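You operate a simulated robot arm through the tools that you are given. There is no shell and no other tool.

Carry out the task below with a simulated robot arm. There is one attempt and no reset: what you move stays moved.

## Task
Lock the wrapping table, hook the strap over the stack and ratchet it into the green band.
Fine: hook in the strap anchor; winch lock knob to locked at the end. Set down upright: strap hook.

The check looks at the end state, three seconds after you hand in, the way a careful person would. Anything else that was tipped, shoved, dropped, spilled or broken makes it a failure.

## Robot
A 7-joint arm with a three-finger gripper, fixed in place. Base frame: the origin is at the foot of the arm, x ahead of it, y to its left, z up; the work surface is at about z = 0.8. Units: m, degrees, N and s.
With the tool pointing down near the work surface it reaches from about 0.1 to 0.86 m from the base axis. Its first joint turns from -166.0 to 166.0 degrees. Payload 2.94 kg.
The tool frame sits at the grasp point between the pads (the TCP): z along the fingers, y along the line on which they close. The tips reach 0.03 m beyond it. Largest opening 0.132 m; the body of the gripper starts 0.107 m behind the TCP.
Orientation is told as [roll, pitch, yaw] about the base's x, y, z axes, in that order, counted from this pose: with the fingers straight down and closing along the base's y, the tool's x points along the base's -x, its y along +y and its z along -z.

## Interface
- The arm moves only by the tool arm_command. Its argument "plan" is a list of rows, each an object of numbers (a shift or turn left out is 0, a gripper value left out holds the last): "dx", "dy", "dz": the shift along the base's x, y, z in units of 500 mm (1.0 is 500 mm); "wx", "wy", "wz": the turn, a rotation vector about the base's x, y, z in units of 45 degrees (1.0 is 45 degrees); "hand": the closure, from 0 (fully open) to 1 (shut). In form: [{"dx": .., "dy": .., "dz": .., "wx": .., "wy": .., "wz": .., "hand": ..}, ...]. A call has 1 to 20 rows; each row is the pose to reach, as a shift and turn from the pose commanded when the call began. A call with a number of a shift or a turn outside -1 to 1 is refused whole. Each row takes 0.2 s and may step no farther than 0.05 m and 8.6 degrees from the row before; otherwise, or with a gripper value out of range, the whole call is refused. A pose out of reach is approached as far as the arm can. The call stops where the force on the tool passes 50 N (or 10 N more than at its start, if that is more) or the arm is blocked; 0.2 s more then pass. Each finger halts on what it meets, pressing with about 32 N; the grip force reading is that of the motor and also rises with nothing between the fingers. The clock runs only during rows and for 0.2 s after the last one: add rows that repeat a pose to give the fingers time. The reply holds the time, the measured pose of the TCP, the force on the tool along the base axes, the opening and the grip force, in the units named above and with some noise, with the torque about the TCP (base axes, N m) and any sound that the robot's microphone picked up, and new pictures: "pictures" is both (left out), scene, wrist or none.
- Cameras (640 x 400 px; columns grow to the right, rows downward): "scene" is fixed at [0.0508, 0.5006, 1.6155]; the picture's right is [-0.06, -1.00, 0.00], its down [-0.84, 0.05, -0.55] and it looks along [0.55, -0.03, -0.84] (base axes); focal length 253 px, centre (320, 200). "wrist" rides on the gripper at [0.072, 0.003, -0.144] in the tool frame; the picture's right is [-0.04, 1.00, 0.00], its down [-0.88, -0.04, -0.48] and it looks along [-0.48, -0.02, 0.88] (tool axes); focal length 256 px, centre (320, 200). There is no depth. A picture from a camera that has moved, and an enlarged one, comes with that camera's place and axes in the base frame and with its lens.
- raise_lower(by): slides the trunk up (or, below 0, down) by that many m; the arm rides with it, the base frame stays. It gives what a move gives, with no picture.
- enlarge(camera, box): a new picture of the part [left, top, right, bottom] of that camera's present view, enlarged. The clock stands still meanwhile.
- sign_off(): hands the job in; it is judged then, once.

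Places have to be worked out from the pictures, the camera data and where the tool is seen. Open the gripper and draw the arm clear of the work before you hand the job in, unless the task says otherwise.

The tools are called by a JSON object that holds its "op" and its "data". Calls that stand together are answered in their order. arm_command: Moves the arm, as the interface text tells. Its arguments: {"type":"object","properties":{"plan":{"type":"array","items":{"type":"object","properties":{"dx":{"type":"number"},"dy":{"type":"number"},"dz":{"type":"number"},"wx":{"type":"number"},"wy":{"type":"number"},"wz":{"type":"number"},"hand":{"type":"number"}}}},"pictures":{"type":"string","enum":["both","scene","wrist","none"]}},"required":["plan"]} The other tools are called the same way: raise_lower (by) slides the trunk up or down; enlarge (camera, box) takes an enlarged picture of a part of a camera's view; sign_off () hands the job in.

At the start:

```text
time_s: 0.0
eef_pos: [0.5323, 0.2543, 1.2797]
tcp_rot: [0.0, -0.1, 0.1]
wrist_force: [-1.0, 0.3, 0.1]
torque: [0.0, -0.01, 0.02]
gripper_width: 0.1319
grip_force: 0.1
trunk travel left (down, up): [-0.425, 0.115]
```

scene: 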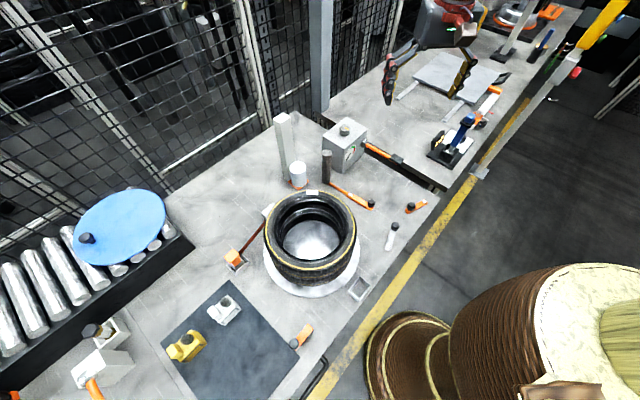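
wrist: 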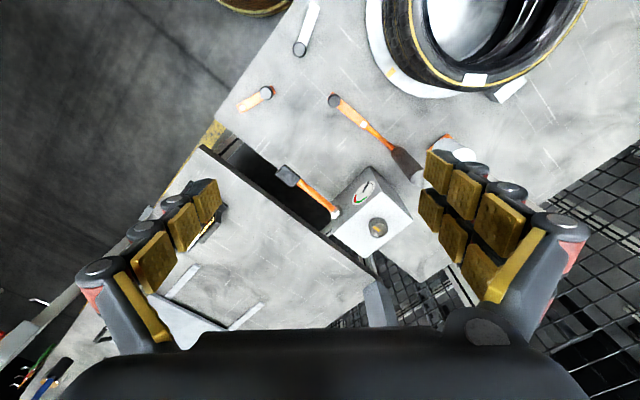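

The scene shows a tyre stack on a round table, a winch box with knob and dial, and several orange-handled parts. I'll enlarge several areas to identify each part before moving.

{"op": "enlarge", "data": {"camera": "scene", "box": [220, 90, 460, 240]}}

{"op": "enlarge", "data": {"camera": "scene", "box": [220, 180, 420, 305]}}

{"op": "enlarge", "data": {"camera": "scene", "box": [60, 250, 380, 400]}}

{"op": "enlarge", "data": {"camera": "wrist", "box": [200, 50, 520, 250]}}

```text
2.67 times, centred on (340, 165) of scene
camera zoom: at [0.0508, 0.5006, 1.6155], right [-0.06, -1.0, 0.0], down [-0.84, 0.05, -0.55], along [0.55, -0.03, -0.84], focal length 674 px, centre (267, 293)
```

zoom: 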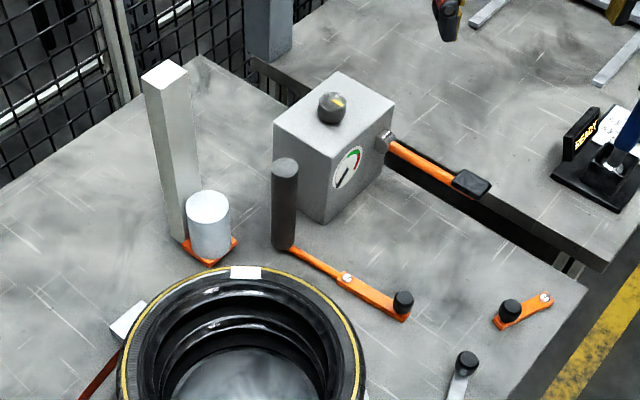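

```text
3.20 times, centred on (320, 242) of scene
camera zoom: at [0.0508, 0.5006, 1.6155], right [-0.06, -1.0, 0.0], down [-0.84, 0.05, -0.55], along [0.55, -0.03, -0.84], focal length 809 px, centre (320, 64)
```

zoom: 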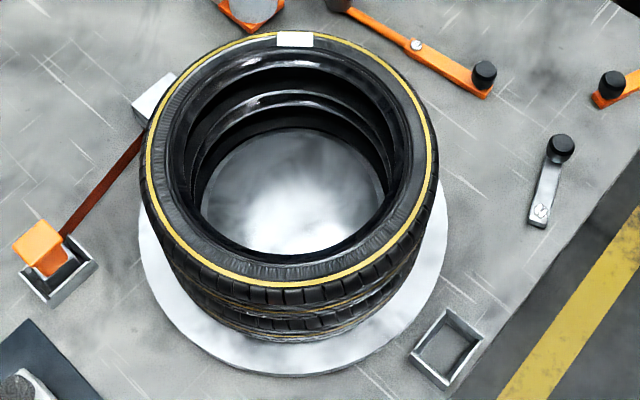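

```text
2.00 times, centred on (220, 325) of scene
camera zoom: at [0.0508, 0.5006, 1.6155], right [-0.06, -1.0, 0.0], down [-0.84, 0.05, -0.55], along [0.55, -0.03, -0.84], focal length 506 px, centre (520, -50)
```

zoom: 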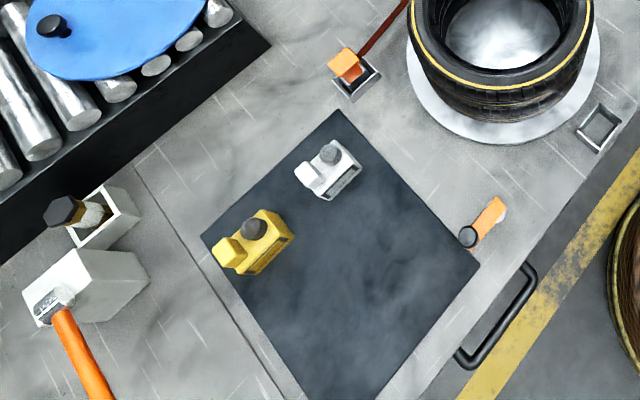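

```text
2.00 times, centred on (360, 150) of wrist
camera zoom: at [0.4602, 0.2573, 1.4234], right [0.04, 1.0, 0.0], down [0.88, -0.04, 0.48], along [0.48, -0.02, -0.88], focal length 512 px, centre (240, 300)
```

zoom: 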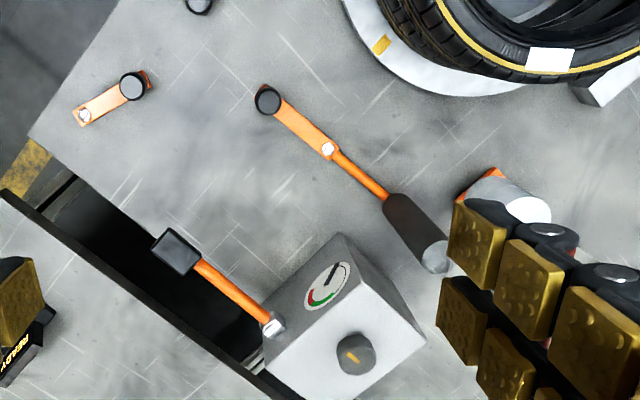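

The objects are roughly placed: turntable centre near (0.38, 0.52), hook near (0.35, 0.76), anchor near (0.25, 0.365), winch knob near (0.77, 0.365, 0.98). I'll draw back and lower a little to look at the levers with the wrist camera.

{"op": "arm_command", "data": {"plan": [{"dx": -0.06, "dy": 0.01, "dz": -0.04}, {"dx": -0.12, "dy": 0.02, "dz": -0.08}, {"dx": -0.18, "dy": 0.03, "dz": -0.12}, {"dx": -0.24, "dy": 0.04, "dz": -0.16}, {"dx": -0.3, "dy": 0.05, "dz": -0.2}, {"dx": -0.36, "dy": 0.06, "dz": -0.24}, {"dx": -0.4, "dy": 0.08, "dz": -0.28}, {"dx": -0.4, "dy": 0.09, "dz": -0.3}], "pictures": "both"}}

```text
time_s: 1.8
eef_pos: [0.3337, 0.2988, 1.1273]
tcp_rot: [0.0, 0.0, 0.0]
wrist_force: [0.6, -0.3, 0.4]
torque: [-0.04, 0.02, 0.03]
gripper_width: 0.1319
grip_force: 0.0
trunk travel left (down, up): [-0.425, 0.115]
camera wrist: at [0.2612, 0.3023, 1.2727], right [0.04, 1.0, 0.0], down [0.88, -0.04, 0.48], along [0.47, -0.02, -0.88], focal length 256 px, centre (320, 200)
```

scene: 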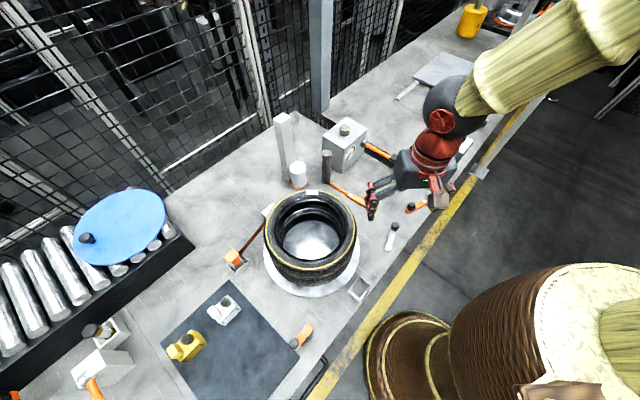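
wrist: 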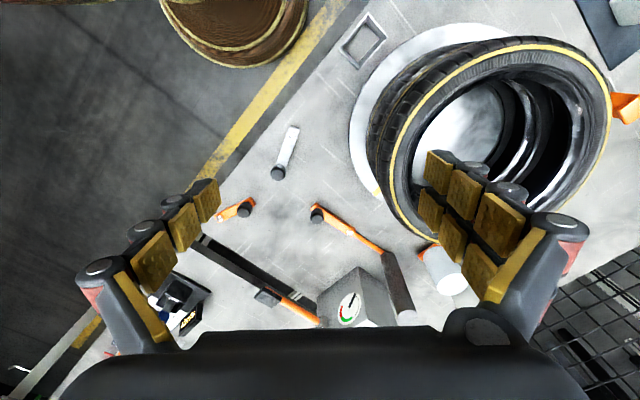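

{"op": "enlarge", "data": {"camera": "wrist", "box": [220, 100, 460, 250]}}

{"op": "enlarge", "data": {"camera": "wrist", "box": [240, 190, 440, 330]}}

{"op": "enlarge", "data": {"camera": "wrist", "box": [320, 0, 640, 200]}}

```text
2.67 times, centred on (340, 175) of wrist
camera zoom: at [0.2612, 0.3023, 1.2727], right [0.04, 1.0, 0.0], down [0.88, -0.04, 0.48], along [0.47, -0.02, -0.88], focal length 683 px, centre (267, 267)
```

zoom: 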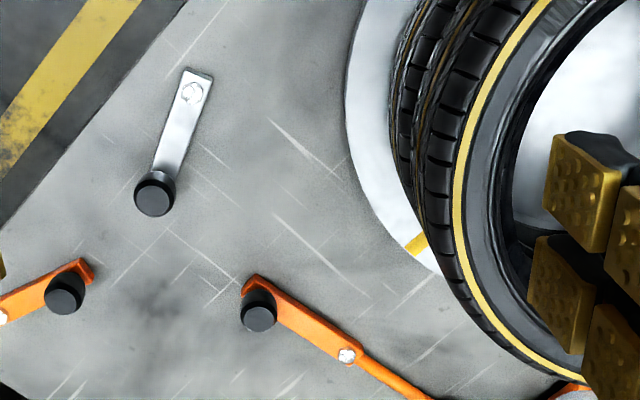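

```text
2.86 times, centred on (340, 260) of wrist
camera zoom: at [0.2612, 0.3023, 1.2727], right [0.04, 1.0, 0.0], down [0.88, -0.04, 0.48], along [0.47, -0.02, -0.88], focal length 731 px, centre (263, 29)
```

zoom: 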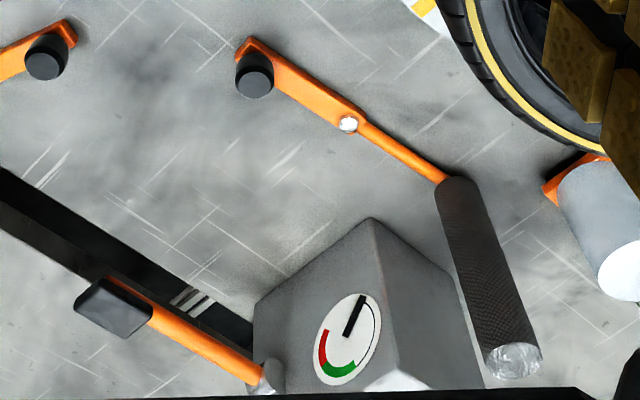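

```text
2.00 times, centred on (480, 100) of wrist
camera zoom: at [0.2612, 0.3023, 1.2727], right [0.04, 1.0, 0.0], down [0.88, -0.04, 0.48], along [0.47, -0.02, -0.88], focal length 512 px, centre (0, 400)
```

zoom: 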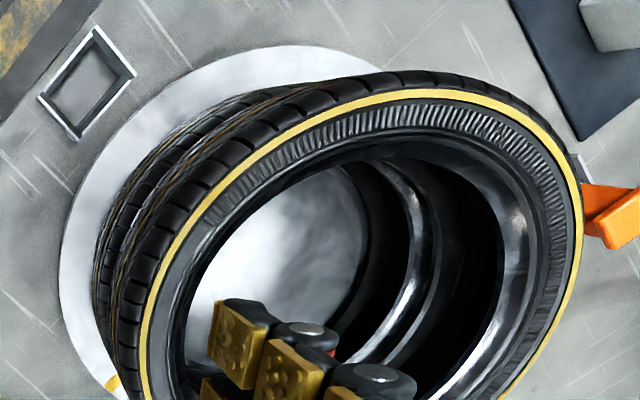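

The dial shows its needle up, with red and green bands. I'll zoom further into each lever to identify the table lock.

{"op": "enlarge", "data": {"camera": "wrist", "box": [260, 115, 310, 190]}}

{"op": "enlarge", "data": {"camera": "wrist", "box": [190, 180, 290, 240]}}

{"op": "enlarge", "data": {"camera": "wrist", "box": [300, 190, 400, 260]}}

{"op": "enlarge", "data": {"camera": "scene", "box": [280, 310, 330, 360]}}

{"op": "enlarge", "data": {"camera": "scene", "box": [220, 190, 290, 280]}}

```text
5.33 times, centred on (285, 152) of wrist
camera zoom: at [0.2612, 0.3023, 1.2727], right [0.04, 1.0, 0.0], down [0.88, -0.04, 0.48], along [0.47, -0.02, -0.88], focal length 1365 px, centre (507, 453)
```

zoom: 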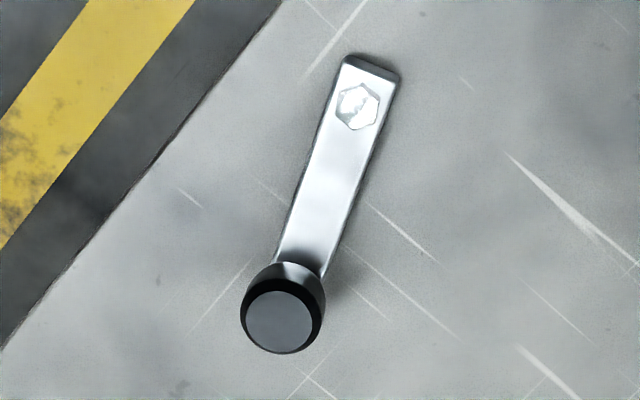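

```text
6.40 times, centred on (240, 210) of wrist
camera zoom: at [0.2612, 0.3023, 1.2727], right [0.04, 1.0, 0.0], down [0.88, -0.04, 0.48], along [0.47, -0.02, -0.88], focal length 1638 px, centre (832, 136)
```

zoom: 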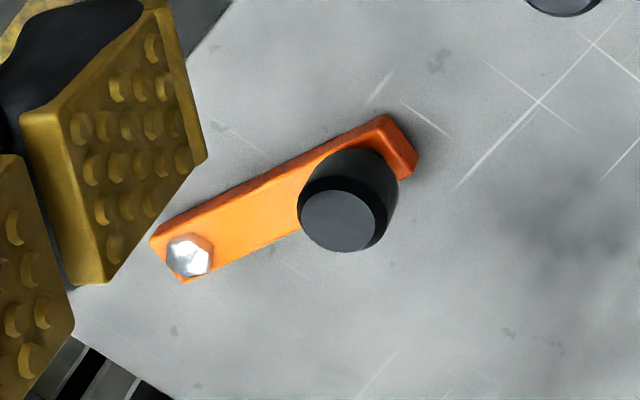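

```text
5.71 times, centred on (350, 225) of wrist
camera zoom: at [0.2612, 0.3023, 1.2727], right [0.04, 1.0, 0.0], down [0.88, -0.04, 0.48], along [0.47, -0.02, -0.88], focal length 1463 px, centre (149, 57)
```

zoom: 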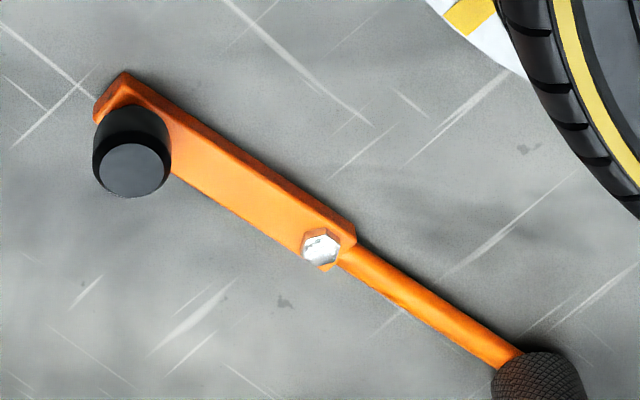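

```text
8.00 times, centred on (305, 335) of scene
camera zoom: at [0.0508, 0.5006, 1.6155], right [-0.06, -1.0, 0.0], down [-0.84, 0.05, -0.55], along [0.55, -0.03, -0.84], focal length 2022 px, centre (440, -880)
```

zoom: 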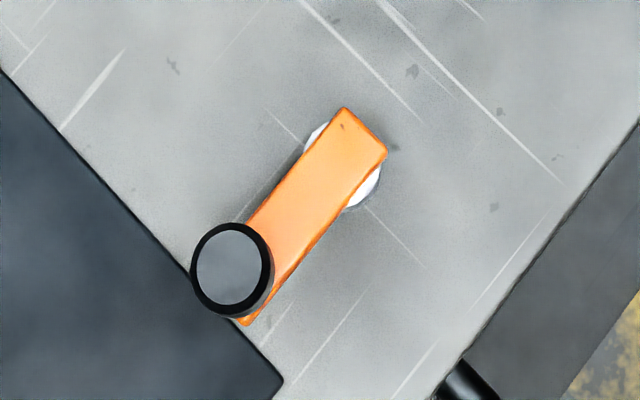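

```text
4.44 times, centred on (255, 235) of scene
camera zoom: at [0.0508, 0.5006, 1.6155], right [-0.06, -1.0, 0.0], down [-0.84, 0.05, -0.55], along [0.55, -0.03, -0.84], focal length 1123 px, centre (609, 44)
```

zoom: 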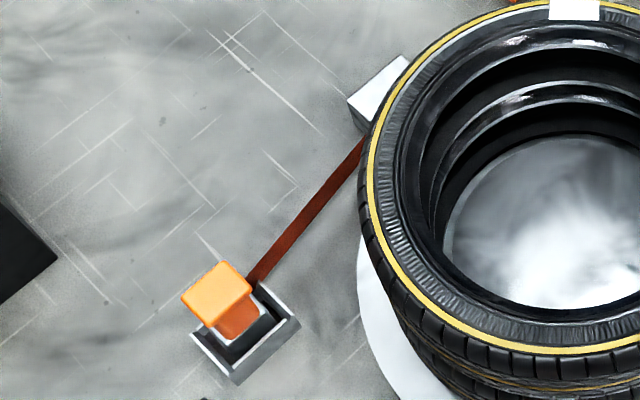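

Four similar levers are visible, and I need to tell which one belongs to the wrapping table. I'll turn the wrist so its camera looks along +y and move toward the near-left area to inspect the lever by the mat and the turntable edge.

{"op": "arm_command", "data": {"plan": [{"dx": -0.04, "dy": 0.0, "dz": 0.0, "wz": 0.18}, {"dx": -0.08, "dy": 0.0, "dz": 0.0, "wz": 0.36}, {"dx": -0.12, "dy": 0.0, "dz": 0.0, "wz": 0.54}, {"dx": -0.16, "dy": 0.0, "dz": 0.0, "wz": 0.72}, {"dx": -0.2, "dy": 0.0, "dz": 0.0, "wz": 0.9}, {"dx": -0.24, "dy": 0.0, "dz": 0.0, "wz": 1.0}], "pictures": "none"}}

{"op": "arm_command", "data": {"plan": [{"dx": -0.04, "dy": 0.02, "dz": 0.0, "wz": 0.18}, {"dx": -0.08, "dy": 0.04, "dz": 0.0, "wz": 0.36}, {"dx": -0.12, "dy": 0.06, "dz": 0.0, "wz": 0.54}, {"dx": -0.14, "dy": 0.08, "dz": 0.0, "wz": 0.72}, {"dx": -0.14, "dy": 0.1, "dz": 0.0, "wz": 0.9}, {"dx": -0.14, "dy": 0.1, "dz": 0.0, "wz": 1.0}], "pictures": "both"}}

```text
time_s: 3.2
eef_pos: [0.2115, 0.2996, 1.1292]
tcp_rot: [0.0, 0.0, 45.2]
wrist_force: [-1.3, -0.3, -1.1]
torque: [-0.04, -0.02, -0.01]
gripper_width: 0.132
grip_force: 0.1
trunk travel left (down, up): [-0.425, 0.115]
```

```text
time_s: 4.6
eef_pos: [0.142, 0.3499, 1.1296]
tcp_rot: [-0.1, 0.0, 90.2]
wrist_force: [-0.1, -0.5, 0.1]
torque: [0.01, 0.0, 0.02]
gripper_width: 0.132
grip_force: 0.0
trunk travel left (down, up): [-0.425, 0.115]
camera wrist: at [0.1389, 0.2765, 1.2733], right [-1.0, 0.04, 0.0], down [0.04, 0.88, 0.48], along [0.02, 0.47, -0.88], focal length 256 px, centre (320, 200)
```

scene: 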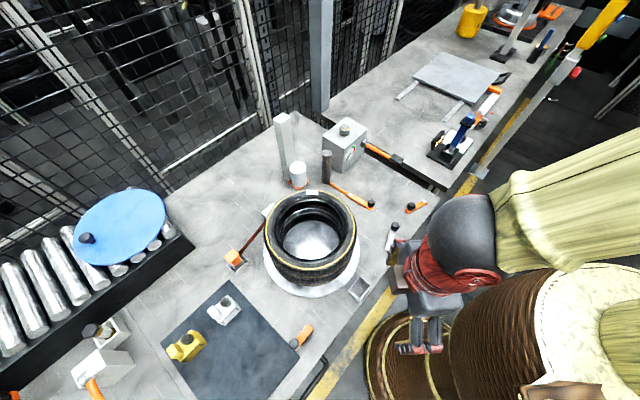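
wrist: 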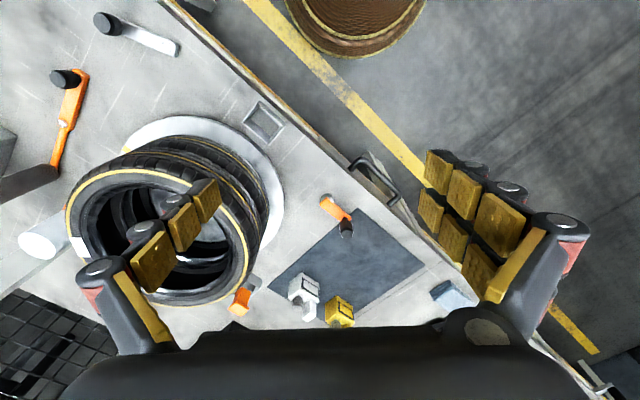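

{"op": "enlarge", "data": {"camera": "wrist", "box": [290, 180, 380, 250]}}

{"op": "enlarge", "data": {"camera": "wrist", "box": [220, 80, 420, 220]}}

{"op": "enlarge", "data": {"camera": "wrist", "box": [40, 0, 240, 140]}}

{"op": "enlarge", "data": {"camera": "wrist", "box": [220, 250, 380, 340]}}

{"op": "enlarge", "data": {"camera": "scene", "box": [300, 100, 460, 220]}}

```text
5.71 times, centred on (335, 215) of wrist
camera zoom: at [0.1389, 0.2765, 1.2733], right [-1.0, 0.04, 0.0], down [0.04, 0.88, 0.48], along [0.02, 0.47, -0.88], focal length 1463 px, centre (234, 114)
```

zoom: 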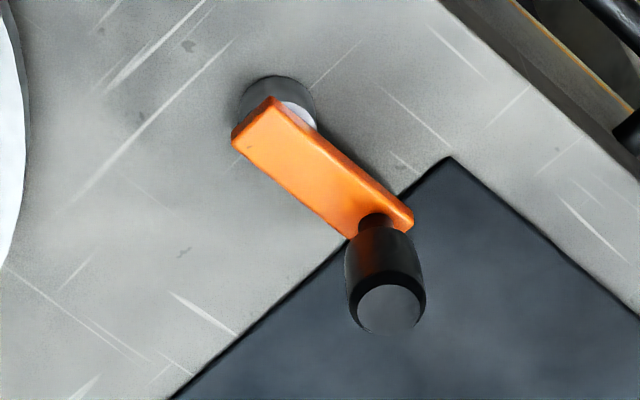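

```text
2.86 times, centred on (320, 150) of wrist
camera zoom: at [0.1389, 0.2765, 1.2733], right [-1.0, 0.04, 0.0], down [0.04, 0.88, 0.48], along [0.02, 0.47, -0.88], focal length 731 px, centre (320, 343)
```

zoom: 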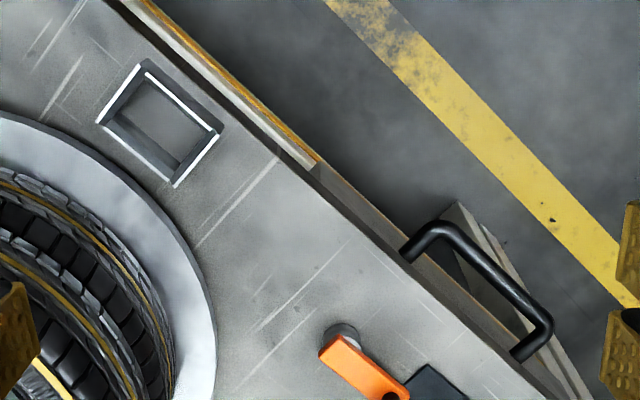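

```text
2.86 times, centred on (140, 70) of wrist
camera zoom: at [0.1389, 0.2765, 1.2733], right [-1.0, 0.04, 0.0], down [0.04, 0.88, 0.48], along [0.02, 0.47, -0.88], focal length 731 px, centre (834, 571)
```

zoom: 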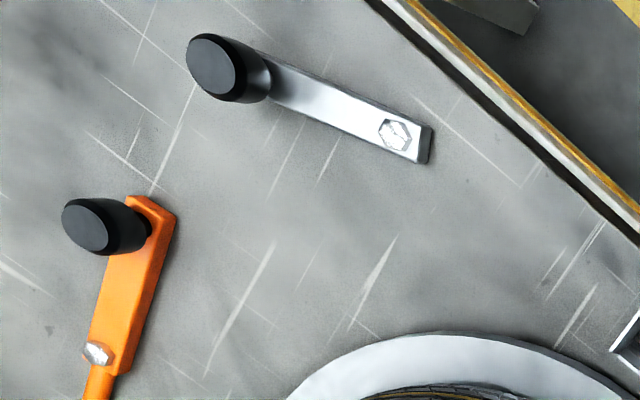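

```text
4.00 times, centred on (300, 295) of wrist
camera zoom: at [0.1389, 0.2765, 1.2733], right [-1.0, 0.04, 0.0], down [0.04, 0.88, 0.48], along [0.02, 0.47, -0.88], focal length 1024 px, centre (400, -180)
```

zoom: 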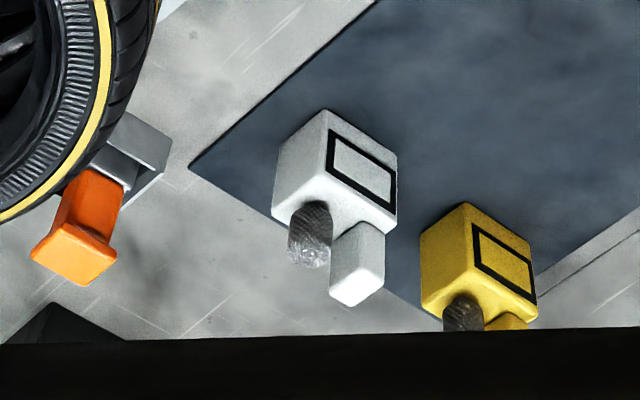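

```text
3.33 times, centred on (380, 160) of scene
camera zoom: at [0.0508, 0.5006, 1.6155], right [-0.06, -1.0, 0.0], down [-0.84, 0.05, -0.55], along [0.55, -0.03, -0.84], focal length 843 px, centre (120, 333)
```

zoom: 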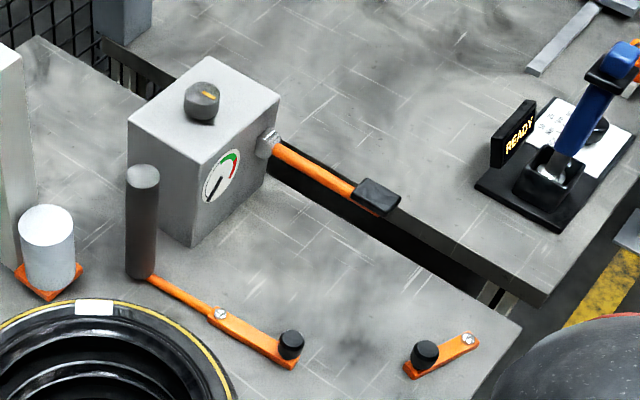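

Lever (d), beside the mat, sits on a raised pivot post close to the turntable, unlike the three flat ones with hex bolts. I'll go lower for a closer look at it.

{"op": "arm_command", "data": {"plan": [{"dx": 0.0, "dy": 0.02, "dz": -0.08}, {"dx": 0.0, "dy": 0.04, "dz": -0.16}, {"dx": 0.0, "dy": 0.06, "dz": -0.24}, {"dx": 0.0, "dy": 0.06, "dz": -0.28}], "pictures": "wrist"}}

```text
time_s: 5.6
eef_pos: [0.1416, 0.3787, 0.9897]
tcp_rot: [0.0, 0.0, 90.1]
wrist_force: [0.4, 0.9, 0.2]
torque: [0.0, 0.01, -0.01]
gripper_width: 0.1317
grip_force: 0.1
trunk travel left (down, up): [-0.425, 0.115]
camera wrist: at [0.1389, 0.306, 1.1329], right [-1.0, 0.04, 0.0], down [0.04, 0.88, 0.48], along [0.02, 0.48, -0.88], focal length 256 px, centre (320, 200)
```

wrist: 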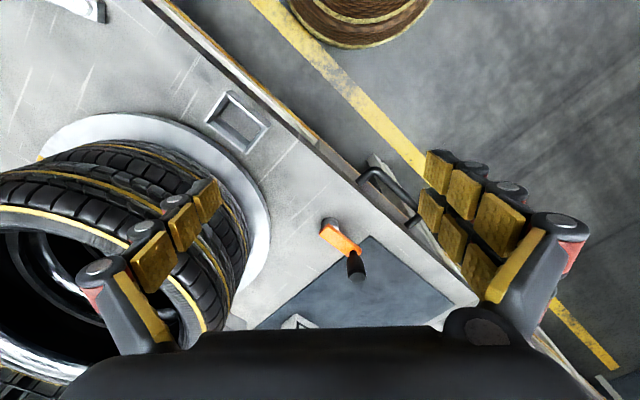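

{"op": "enlarge", "data": {"camera": "wrist", "box": [290, 200, 400, 290]}}

{"op": "enlarge", "data": {"camera": "wrist", "box": [0, 80, 320, 280]}}

{"op": "enlarge", "data": {"camera": "wrist", "box": [190, 70, 290, 170]}}

```text
4.44 times, centred on (345, 245) of wrist
camera zoom: at [0.1389, 0.306, 1.1329], right [-1.0, 0.04, 0.0], down [0.04, 0.88, 0.48], along [0.02, 0.48, -0.88], focal length 1138 px, centre (209, 0)
```

zoom: 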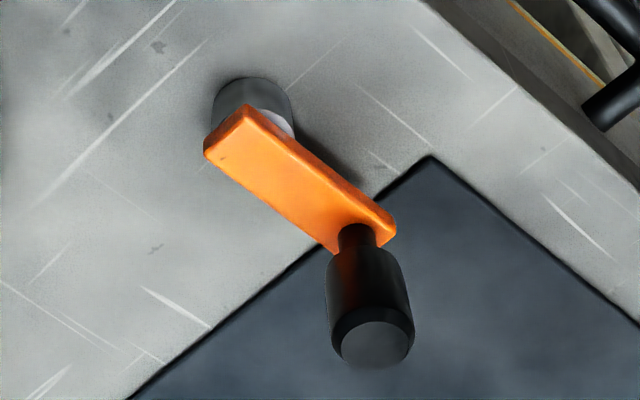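

```text
2.00 times, centred on (160, 180) of wrist
camera zoom: at [0.1389, 0.306, 1.1329], right [-1.0, 0.04, 0.0], down [0.04, 0.88, 0.48], along [0.02, 0.48, -0.88], focal length 512 px, centre (640, 240)
```

zoom: 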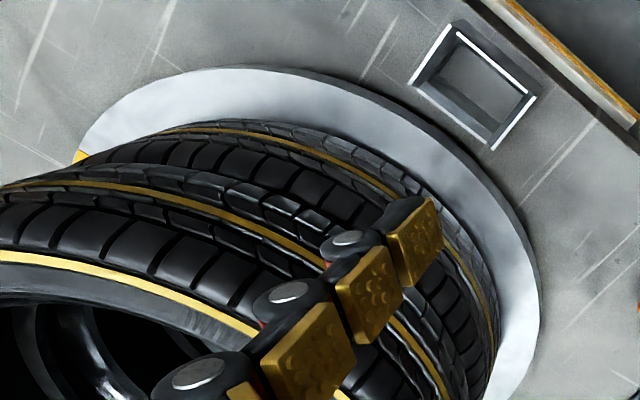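

```text
4.00 times, centred on (240, 120) of wrist
camera zoom: at [0.1389, 0.306, 1.1329], right [-1.0, 0.04, 0.0], down [0.04, 0.88, 0.48], along [0.02, 0.48, -0.88], focal length 1024 px, centre (640, 520)
```

zoom: 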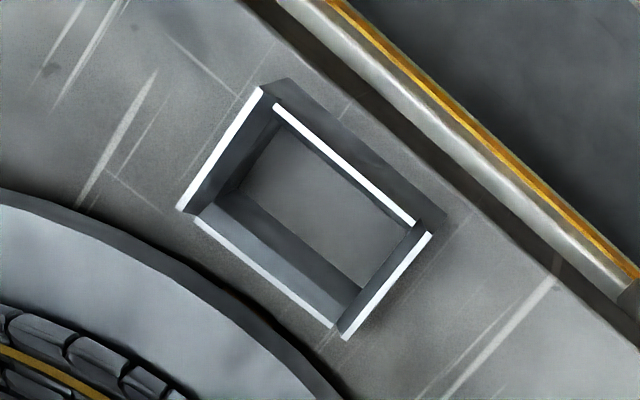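

Lever (d) has a handle on a neck standing on a spindle. I place its knob at about (0.102, 0.551), top z about 0.893, with the pivot at about (0.134, 0.509). I'll hover over the knob with the fingers closing along its tangent and half closed, ready to cage it.

{"op": "arm_command", "data": {"plan": [{"dx": -0.01, "dy": 0.06, "dz": 0.0, "wz": 0.15, "hand": 0.6}, {"dx": -0.02, "dy": 0.12, "dz": 0.0, "wz": 0.3, "hand": 0.6}, {"dx": -0.04, "dy": 0.18, "dz": -0.02, "wz": 0.45, "hand": 0.6}, {"dx": -0.06, "dy": 0.24, "dz": -0.03, "wz": 0.6, "hand": 0.6}, {"dx": -0.07, "dy": 0.3, "dz": -0.04, "wz": 0.75, "hand": 0.6}, {"dx": -0.08, "dy": 0.343, "dz": -0.05, "wz": 0.889, "hand": 0.6}, {"dx": -0.08, "dy": 0.343, "dz": -0.05, "wz": 0.889, "hand": 0.6}], "pictures": "both"}}

```text
time_s: 7.2
eef_pos: [0.1028, 0.5516, 0.9642]
tcp_rot: [0.0, -0.1, 130.1]
wrist_force: [0.3, -0.2, 0.2]
torque: [-0.01, -0.01, -0.01]
gripper_width: 0.0528
grip_force: 0.0
trunk travel left (down, up): [-0.425, 0.115]
camera wrist: at [0.1462, 0.4937, 1.1083], right [-0.79, -0.61, 0.0], down [-0.54, 0.7, 0.48], along [-0.29, 0.38, -0.88], focal length 256 px, centre (320, 200)
```

scene: 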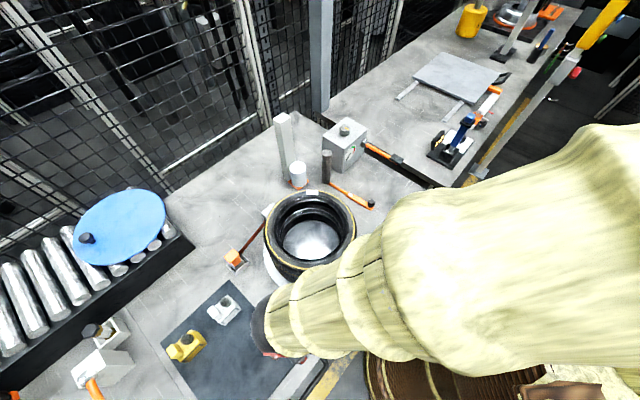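
wrist: 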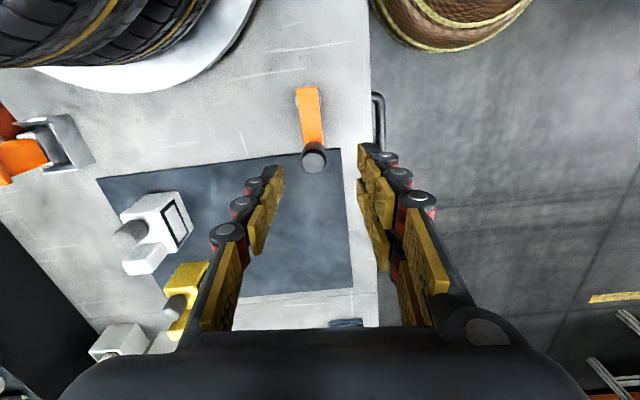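

The knob appears at about (0.107, 0.556), almost centred between the fingers. I'll enlarge to refine the pivot's place.

{"op": "enlarge", "data": {"camera": "wrist", "box": [250, 60, 390, 190]}}

```text
3.08 times, centred on (320, 125) of wrist
camera zoom: at [0.1462, 0.4937, 1.1083], right [-0.79, -0.61, 0.0], down [-0.54, 0.7, 0.48], along [-0.29, 0.38, -0.88], focal length 788 px, centre (320, 431)
```

zoom: 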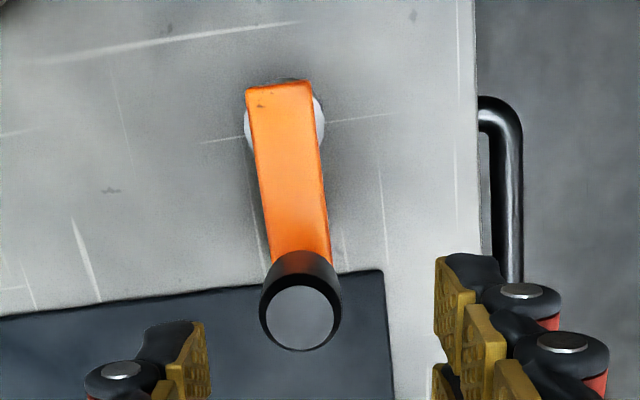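

Triangulating again: bar top at z of about 0.825, pivot about (0.134, 0.530), knob about (0.1015, 0.56) with its top at about 0.886. I'll lower the half-open fingers around the knob.

{"op": "arm_command", "data": {"plan": [{"dx": -0.003, "dy": 0.017, "dz": -0.05}, {"dx": -0.003, "dy": 0.017, "dz": -0.1}, {"dx": -0.003, "dy": 0.017, "dz": -0.15}, {"dx": -0.003, "dy": 0.017, "dz": -0.19}], "pictures": "wrist"}}

```text
time_s: 8.2
eef_pos: [0.1021, 0.5605, 0.8684]
tcp_rot: [0.0, 0.0, 130.0]
wrist_force: [0.4, -0.2, -0.2]
torque: [0.0, -0.02, 0.0]
gripper_width: 0.0529
grip_force: 0.0
trunk travel left (down, up): [-0.425, 0.115]
camera wrist: at [0.1453, 0.5032, 1.013], right [-0.79, -0.61, 0.0], down [-0.54, 0.7, 0.48], along [-0.29, 0.38, -0.88], focal length 256 px, centre (320, 200)
```

wrist: 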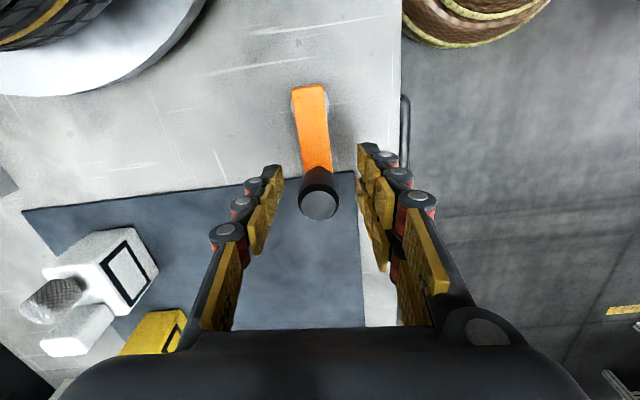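

The knob sits midway between the fingers. I'll narrow the cage and try a small clockwise swing (toward the turntable side) to see whether the lever gives.

{"op": "arm_command", "data": {"plan": [{"hand": 0.76}, {"hand": 0.76}, {"dx": 0.008, "dy": 0.0076, "wz": -0.155, "hand": 0.76}, {"dx": 0.0168, "dy": 0.014, "wz": -0.31, "hand": 0.76}, {"dx": 0.033, "dy": 0.023, "wz": -0.467, "hand": 0.76}], "pictures": "wrist"}}

```text
time_s: 9.4
eef_pos: [0.1184, 0.573, 0.868]
tcp_rot: [-0.1, -0.1, 108.9]
wrist_force: [-1.0, 1.1, -1.5]
torque: [-0.05, -0.1, -0.01]
gripper_width: 0.0371
grip_force: 3.2
trunk travel left (down, up): [-0.425, 0.115]
camera wrist: at [0.1382, 0.5032, 1.0121], right [-0.96, -0.28, 0.0], down [-0.25, 0.84, 0.48], along [-0.13, 0.46, -0.88], focal length 256 px, centre (320, 200)
```

wrist: 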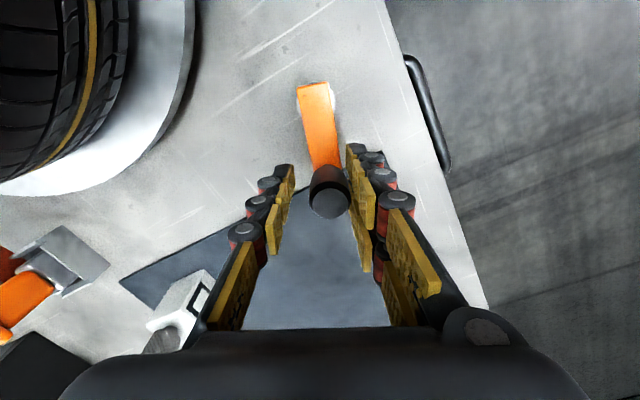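

The lever swings freely with the fingers. I'll continue clockwise, watching force and sound for a stop or detent.

{"op": "arm_command", "data": {"plan": [{"dx": 0.0104, "dy": 0.0032, "wz": -0.155, "hand": 0.76}, {"dx": 0.0212, "dy": 0.0052, "wz": -0.31, "hand": 0.76}, {"dx": 0.0324, "dy": 0.0058, "wz": -0.466, "hand": 0.76}, {"dx": 0.0434, "dy": 0.0054, "wz": -0.62, "hand": 0.76}, {"dx": 0.0542, "dy": 0.0032, "wz": -0.777, "hand": 0.76}, {"dx": 0.0646, "dy": 0.0, "wz": -0.933, "hand": 0.76}], "pictures": "wrist"}}

```text
time_s: 10.8
eef_pos: [0.1489, 0.5705, 0.8689]
tcp_rot: [0.0, -0.1, 66.9]
wrist_force: [0.3, 0.1, -1.0]
torque: [0.01, 0.04, -0.02]
gripper_width: 0.0329
grip_force: 0.1
trunk travel left (down, up): [-0.425, 0.115]
camera wrist: at [0.1174, 0.5051, 1.0137], right [-0.9, 0.43, 0.0], down [0.38, 0.79, 0.48], along [0.2, 0.43, -0.88], focal length 256 px, centre (320, 200)
```

wrist: 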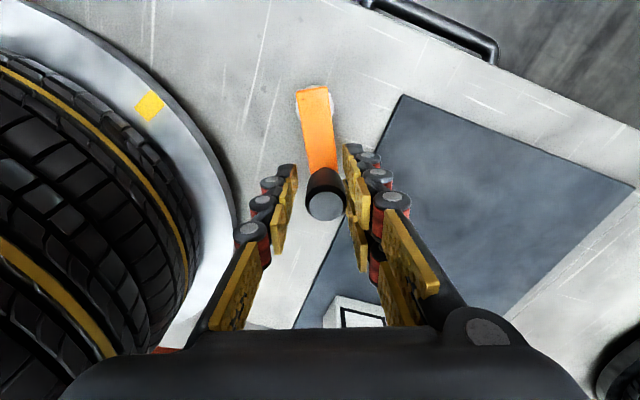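

A yellow rim mark on the turntable now appears near (0.24, 0.48), where the rim was plain before, so turning this lever may be turning the table. I'll check the tyre label and the rim before going on.

{"op": "enlarge", "data": {"camera": "scene", "box": [230, 170, 390, 310]}}

{"op": "enlarge", "data": {"camera": "wrist", "box": [0, 0, 340, 230]}}

```text
2.86 times, centred on (310, 240) of scene
camera zoom: at [0.0508, 0.5006, 1.6155], right [-0.06, -1.0, 0.0], down [-0.84, 0.05, -0.55], along [0.55, -0.03, -0.84], focal length 722 px, centre (349, 86)
```

zoom: 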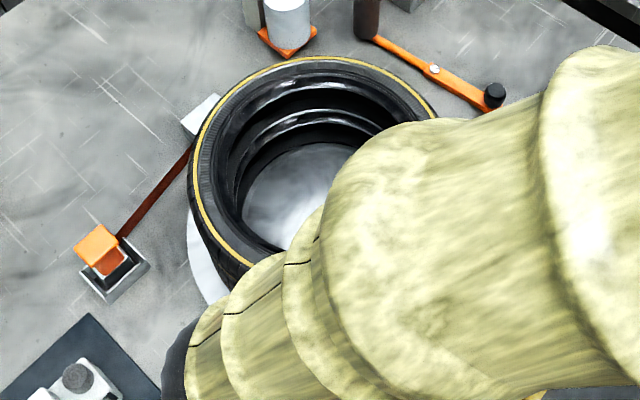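

```text
1.74 times, centred on (170, 115) of wrist
camera zoom: at [0.1174, 0.5051, 1.0137], right [-0.9, 0.43, 0.0], down [0.38, 0.79, 0.48], along [0.2, 0.43, -0.88], focal length 445 px, centre (581, 348)
```

zoom: 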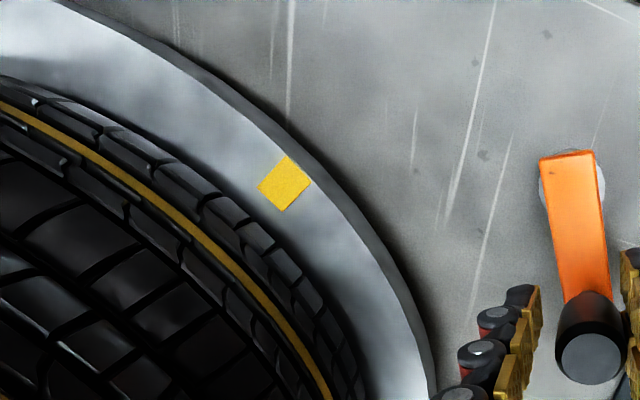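

The tyre label and rim mark both moved: this is the hand crank that turns the table, not the lock. I'll crank it back along the same arc to restore the original table angle.

{"op": "arm_command", "data": {"plan": [{"dx": -0.015, "dy": 0.003, "wz": 0.08}, {"dx": -0.0266, "dy": 0.006, "wz": 0.155}, {"dx": -0.0376, "dy": 0.006, "wz": 0.31}, {"dx": -0.0486, "dy": 0.0048, "wz": 0.466}, {"dx": -0.0594, "dy": 0.002, "wz": 0.62}, {"dx": -0.0698, "dy": -0.0018, "wz": 0.777}, {"dx": -0.0794, "dy": -0.007, "wz": 0.911}], "pictures": "wrist"}}

```text
time_s: 12.4
eef_pos: [0.1092, 0.5655, 0.8685]
tcp_rot: [0.1, 0.2, 108.2]
wrist_force: [-4.2, -3.2, 1.3]
torque: [-0.03, 0.14, 0.05]
gripper_width: 0.0341
grip_force: 1.7
trunk travel left (down, up): [-0.425, 0.115]
camera wrist: at [0.1286, 0.4958, 1.013], right [-0.96, -0.27, 0.0], down [-0.24, 0.85, 0.47], along [-0.13, 0.46, -0.88], focal length 256 px, centre (320, 200)
```

wrist: 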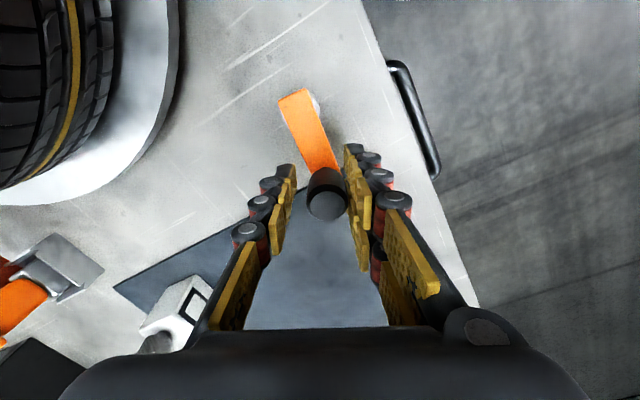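

The table has some inertia and coasted the lever to about 124°. I'll bring the cage slowly to the original spot (0.102, 0.5605) and close on the knob there to centre it at its starting angle.

{"op": "arm_command", "data": {"plan": [{"dx": -0.004, "dy": -0.003, "wz": 0.1}, {"dx": -0.008, "dy": -0.0064, "wz": 0.2}, {"dx": -0.012, "dy": -0.0096, "wz": 0.3}, {"dx": -0.016, "dy": -0.013, "wz": 0.4}, {"dx": -0.0188, "dy": -0.016, "wz": 0.489}, {"dx": -0.0188, "dy": -0.016, "wz": 0.489, "hand": 0.8}, {"dx": -0.0188, "dy": -0.016, "wz": 0.489, "hand": 0.9}, {"dx": -0.0188, "dy": -0.016, "wz": 0.489, "hand": 0.9}, {"dx": -0.0188, "dy": -0.016, "wz": 0.489, "hand": 0.9}], "pictures": "both"}}

```text
time_s: 14.4
eef_pos: [0.0999, 0.5579, 0.8688]
tcp_rot: [0.1, 0.2, 130.0]
wrist_force: [-8.5, -3.7, 0.4]
torque: [-0.36, 0.13, -0.29]
gripper_width: 0.0249
grip_force: 40.3
trunk travel left (down, up): [-0.425, 0.115]
camera wrist: at [0.1438, 0.5003, 1.0128], right [-0.79, -0.61, 0.0], down [-0.54, 0.7, 0.47], along [-0.29, 0.38, -0.88], focal length 256 px, centre (320, 200)
```

scene: 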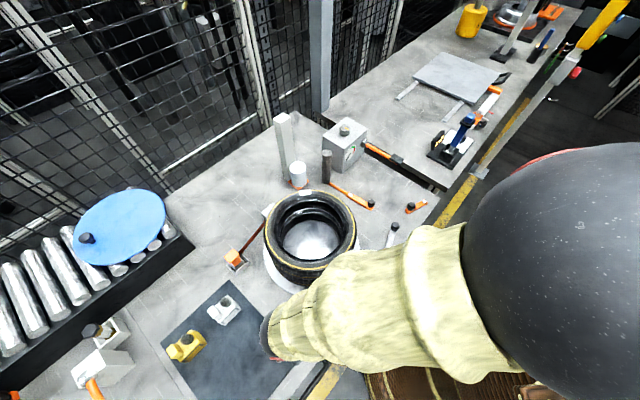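
wrist: 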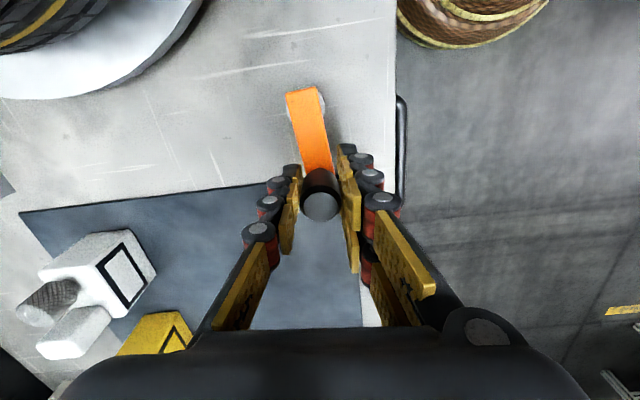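

The label is back but about 7 px past its original column (305 versus 312), so I overshot by roughly 5° of the lever. I'll shift the gripped knob a few mm back and hold until it settles.

{"op": "arm_command", "data": {"plan": [{"dx": 0.002, "dy": 0.002, "hand": 0.9}, {"dx": 0.004, "dy": 0.004, "hand": 0.9}, {"dx": 0.005, "dy": 0.0055, "hand": 0.9}, {"dx": 0.005, "dy": 0.0055, "hand": 0.9}, {"dx": 0.005, "dy": 0.0055, "hand": 0.9}, {"dx": 0.005, "dy": 0.0055, "hand": 0.9}], "pictures": "both"}}

{"op": "enlarge", "data": {"camera": "scene", "box": [220, 90, 460, 240]}}

```text
time_s: 15.8
eef_pos: [0.1023, 0.5628, 0.8687]
tcp_rot: [0.0, 0.0, 130.1]
wrist_force: [-8.4, -2.1, -8.4]
torque: [0.25, 0.38, -0.32]
gripper_width: 0.0248
grip_force: 44.6
trunk travel left (down, up): [-0.425, 0.115]
camera wrist: at [0.1466, 0.505, 1.0128], right [-0.79, -0.61, 0.0], down [-0.54, 0.7, 0.48], along [-0.29, 0.38, -0.88], focal length 256 px, centre (320, 200)
```

scene: 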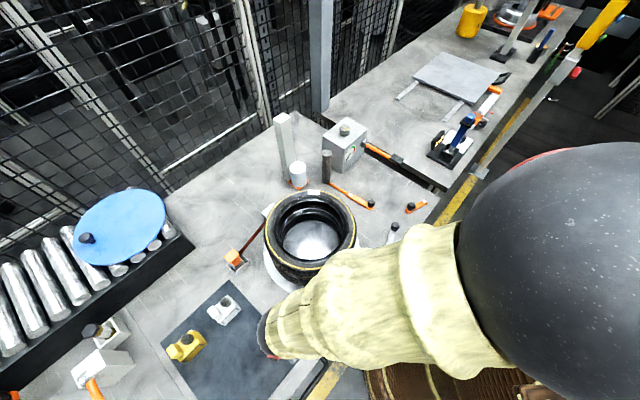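
wrist: 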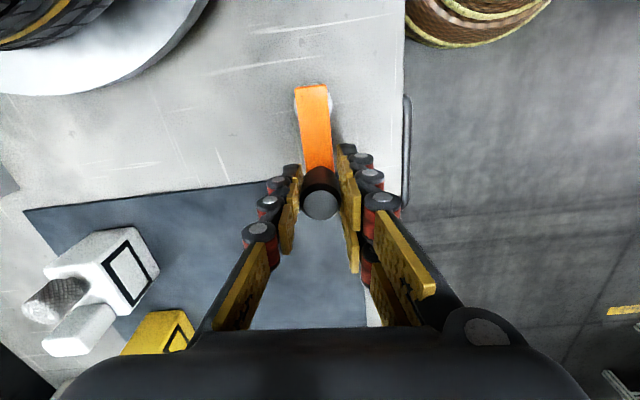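

```text
2.67 times, centred on (340, 165) of scene
camera zoom: at [0.0508, 0.5006, 1.6155], right [-0.06, -1.0, 0.0], down [-0.84, 0.05, -0.55], along [0.55, -0.03, -0.84], focal length 674 px, centre (267, 293)
```

zoom: 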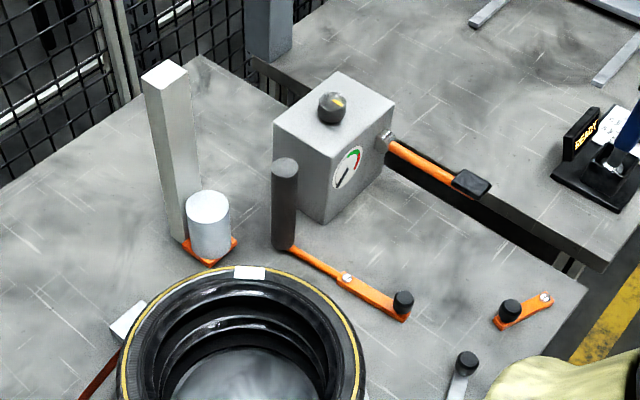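

The label is now within about 1.5 px of its original place, so the table angle is essentially restored. I'll relax the side load, open, and rise clear.

{"op": "arm_command", "data": {"plan": [{"dx": -0.002, "dy": -0.002, "hand": 0.9}, {"dx": -0.002, "dy": -0.002, "hand": 0.8}, {"dx": -0.002, "dy": -0.002, "hand": 0.6}, {"dx": -0.002, "dy": -0.002, "hand": 0.6}, {"dx": -0.002, "dy": -0.002, "dz": 0.08, "hand": 0.6}, {"dx": -0.002, "dy": -0.002, "dz": 0.16, "hand": 0.6}, {"dx": -0.002, "dy": -0.002, "dz": 0.24, "hand": 0.6}, {"dx": -0.002, "dy": -0.002, "dz": 0.32, "hand": 0.6}, {"dx": 0.02, "dy": -0.08, "dz": 0.34, "hand": 0.6}, {"dx": 0.04, "dy": -0.16, "dz": 0.36, "hand": 0.6}], "pictures": "both"}}

{"op": "enlarge", "data": {"camera": "scene", "box": [220, 90, 460, 240]}}

```text
time_s: 18.0
eef_pos: [0.1242, 0.4788, 1.0521]
tcp_rot: [0.0, 0.1, 130.1]
wrist_force: [0.1, -0.2, 0.2]
torque: [0.04, 0.02, 0.0]
gripper_width: 0.0526
grip_force: 0.1
trunk travel left (down, up): [-0.425, 0.115]
camera wrist: at [0.1664, 0.4216, 1.1959], right [-0.79, -0.61, 0.0], down [-0.54, 0.7, 0.48], along [-0.29, 0.38, -0.88], focal length 256 px, centre (320, 200)
```

scene: 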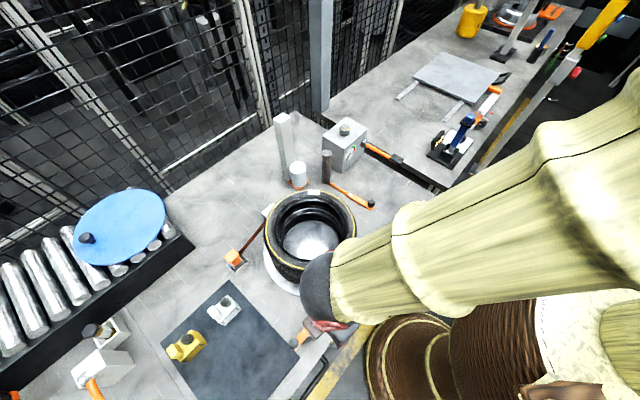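
wrist: 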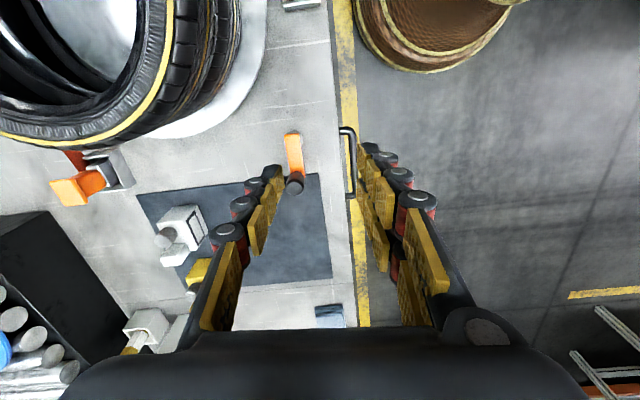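

```text
2.67 times, centred on (340, 165) of scene
camera zoom: at [0.0508, 0.5006, 1.6155], right [-0.06, -1.0, 0.0], down [-0.84, 0.05, -0.55], along [0.55, -0.03, -0.84], focal length 674 px, centre (267, 293)
```

zoom: 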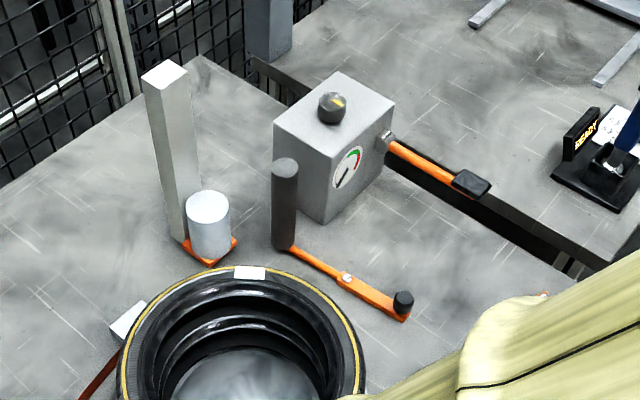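

The table is back as it was and the crank is released. Next I'll inspect lever (c) and its knurled post up close, looking along the bench's depth direction.

{"op": "arm_command", "data": {"plan": [{"dx": 0.05, "dy": -0.05, "dz": 0.014, "wz": -0.13}, {"dx": 0.1, "dy": -0.1, "dz": 0.028, "wz": -0.26}, {"dx": 0.155, "dy": -0.15, "dz": 0.042, "wz": -0.4}, {"dx": 0.21, "dy": -0.2, "dz": 0.056, "wz": -0.53}, {"dx": 0.265, "dy": -0.255, "dz": 0.07, "wz": -0.66}, {"dx": 0.32, "dy": -0.31, "dz": 0.084, "wz": -0.8}, {"dx": 0.372, "dy": -0.358, "dz": 0.096, "wz": -0.933}], "pictures": "none"}}

{"op": "arm_command", "data": {"plan": [{"dx": 0.06, "dy": -0.013, "dz": -0.045, "wz": -0.15}, {"dx": 0.12, "dy": -0.026, "dz": -0.09, "wz": -0.3}, {"dx": 0.18, "dy": -0.04, "dz": -0.135, "wz": -0.45}, {"dx": 0.24, "dy": -0.053, "dz": -0.18, "wz": -0.6}, {"dx": 0.3, "dy": -0.066, "dz": -0.225, "wz": -0.75}, {"dx": 0.36, "dy": -0.08, "dz": -0.28, "wz": -0.911}], "pictures": "both"}}

```text
time_s: 19.6
eef_pos: [0.3103, 0.3004, 1.0972]
tcp_rot: [0.0, -0.1, 88.1]
wrist_force: [-0.6, 0.1, 0.0]
torque: [0.01, 0.0, 0.04]
gripper_width: 0.0527
grip_force: 0.1
trunk travel left (down, up): [-0.425, 0.115]
```

```text
time_s: 21.0
eef_pos: [0.4934, 0.2631, 0.9574]
tcp_rot: [0.0, 0.0, 47.0]
wrist_force: [-0.2, 0.3, -0.9]
torque: [-0.03, 0.02, 0.02]
gripper_width: 0.0527
grip_force: 0.2
trunk travel left (down, up): [-0.425, 0.115]
camera wrist: at [0.44, 0.2126, 1.1012], right [-0.7, 0.71, 0.0], down [0.63, 0.62, 0.47], along [0.34, 0.33, -0.88], focal length 256 px, centre (320, 200)
```

scene: 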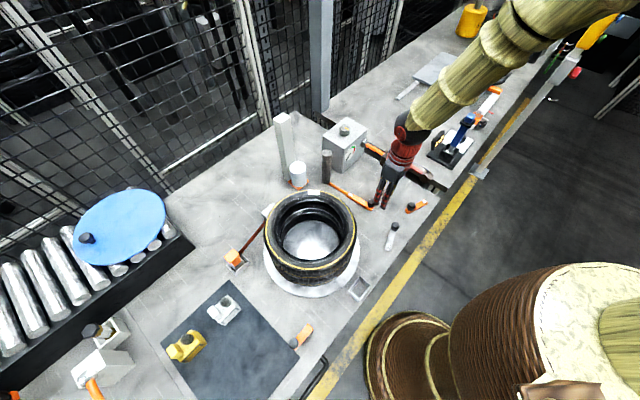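
wrist: 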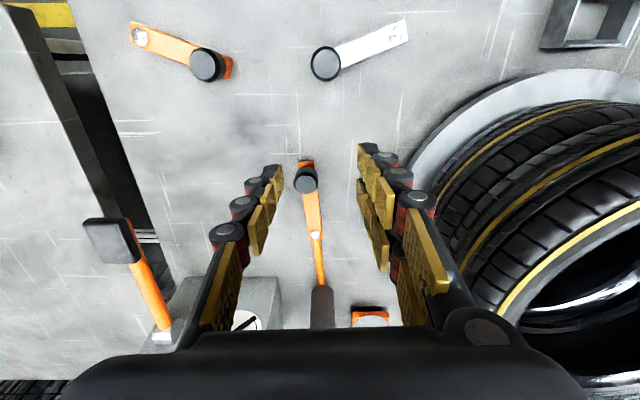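

{"op": "enlarge", "data": {"camera": "wrist", "box": [260, 150, 370, 330]}}

{"op": "enlarge", "data": {"camera": "wrist", "box": [110, 0, 430, 110]}}

```text
2.22 times, centred on (315, 240) of wrist
camera zoom: at [0.44, 0.2126, 1.1012], right [-0.7, 0.71, 0.0], down [0.63, 0.62, 0.47], along [0.34, 0.33, -0.88], focal length 569 px, centre (331, 111)
```

zoom: 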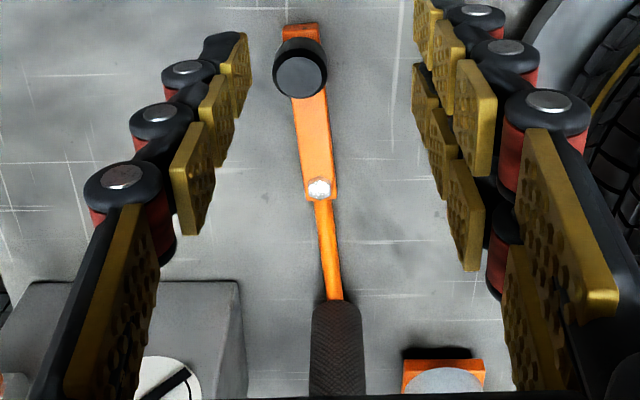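

```text
2.00 times, centred on (270, 55) of wrist
camera zoom: at [0.44, 0.2126, 1.1012], right [-0.7, 0.71, 0.0], down [0.63, 0.62, 0.47], along [0.34, 0.33, -0.88], focal length 512 px, centre (420, 490)
```

zoom: 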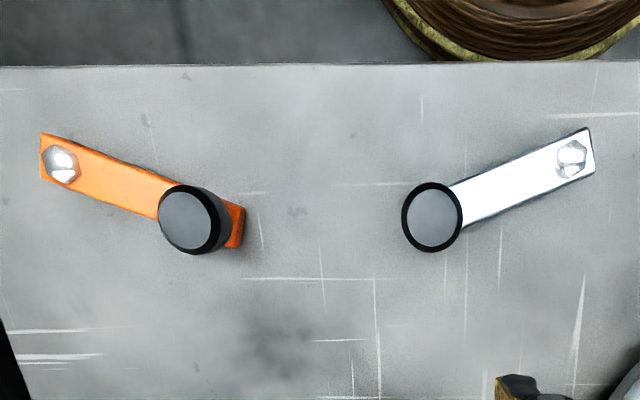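

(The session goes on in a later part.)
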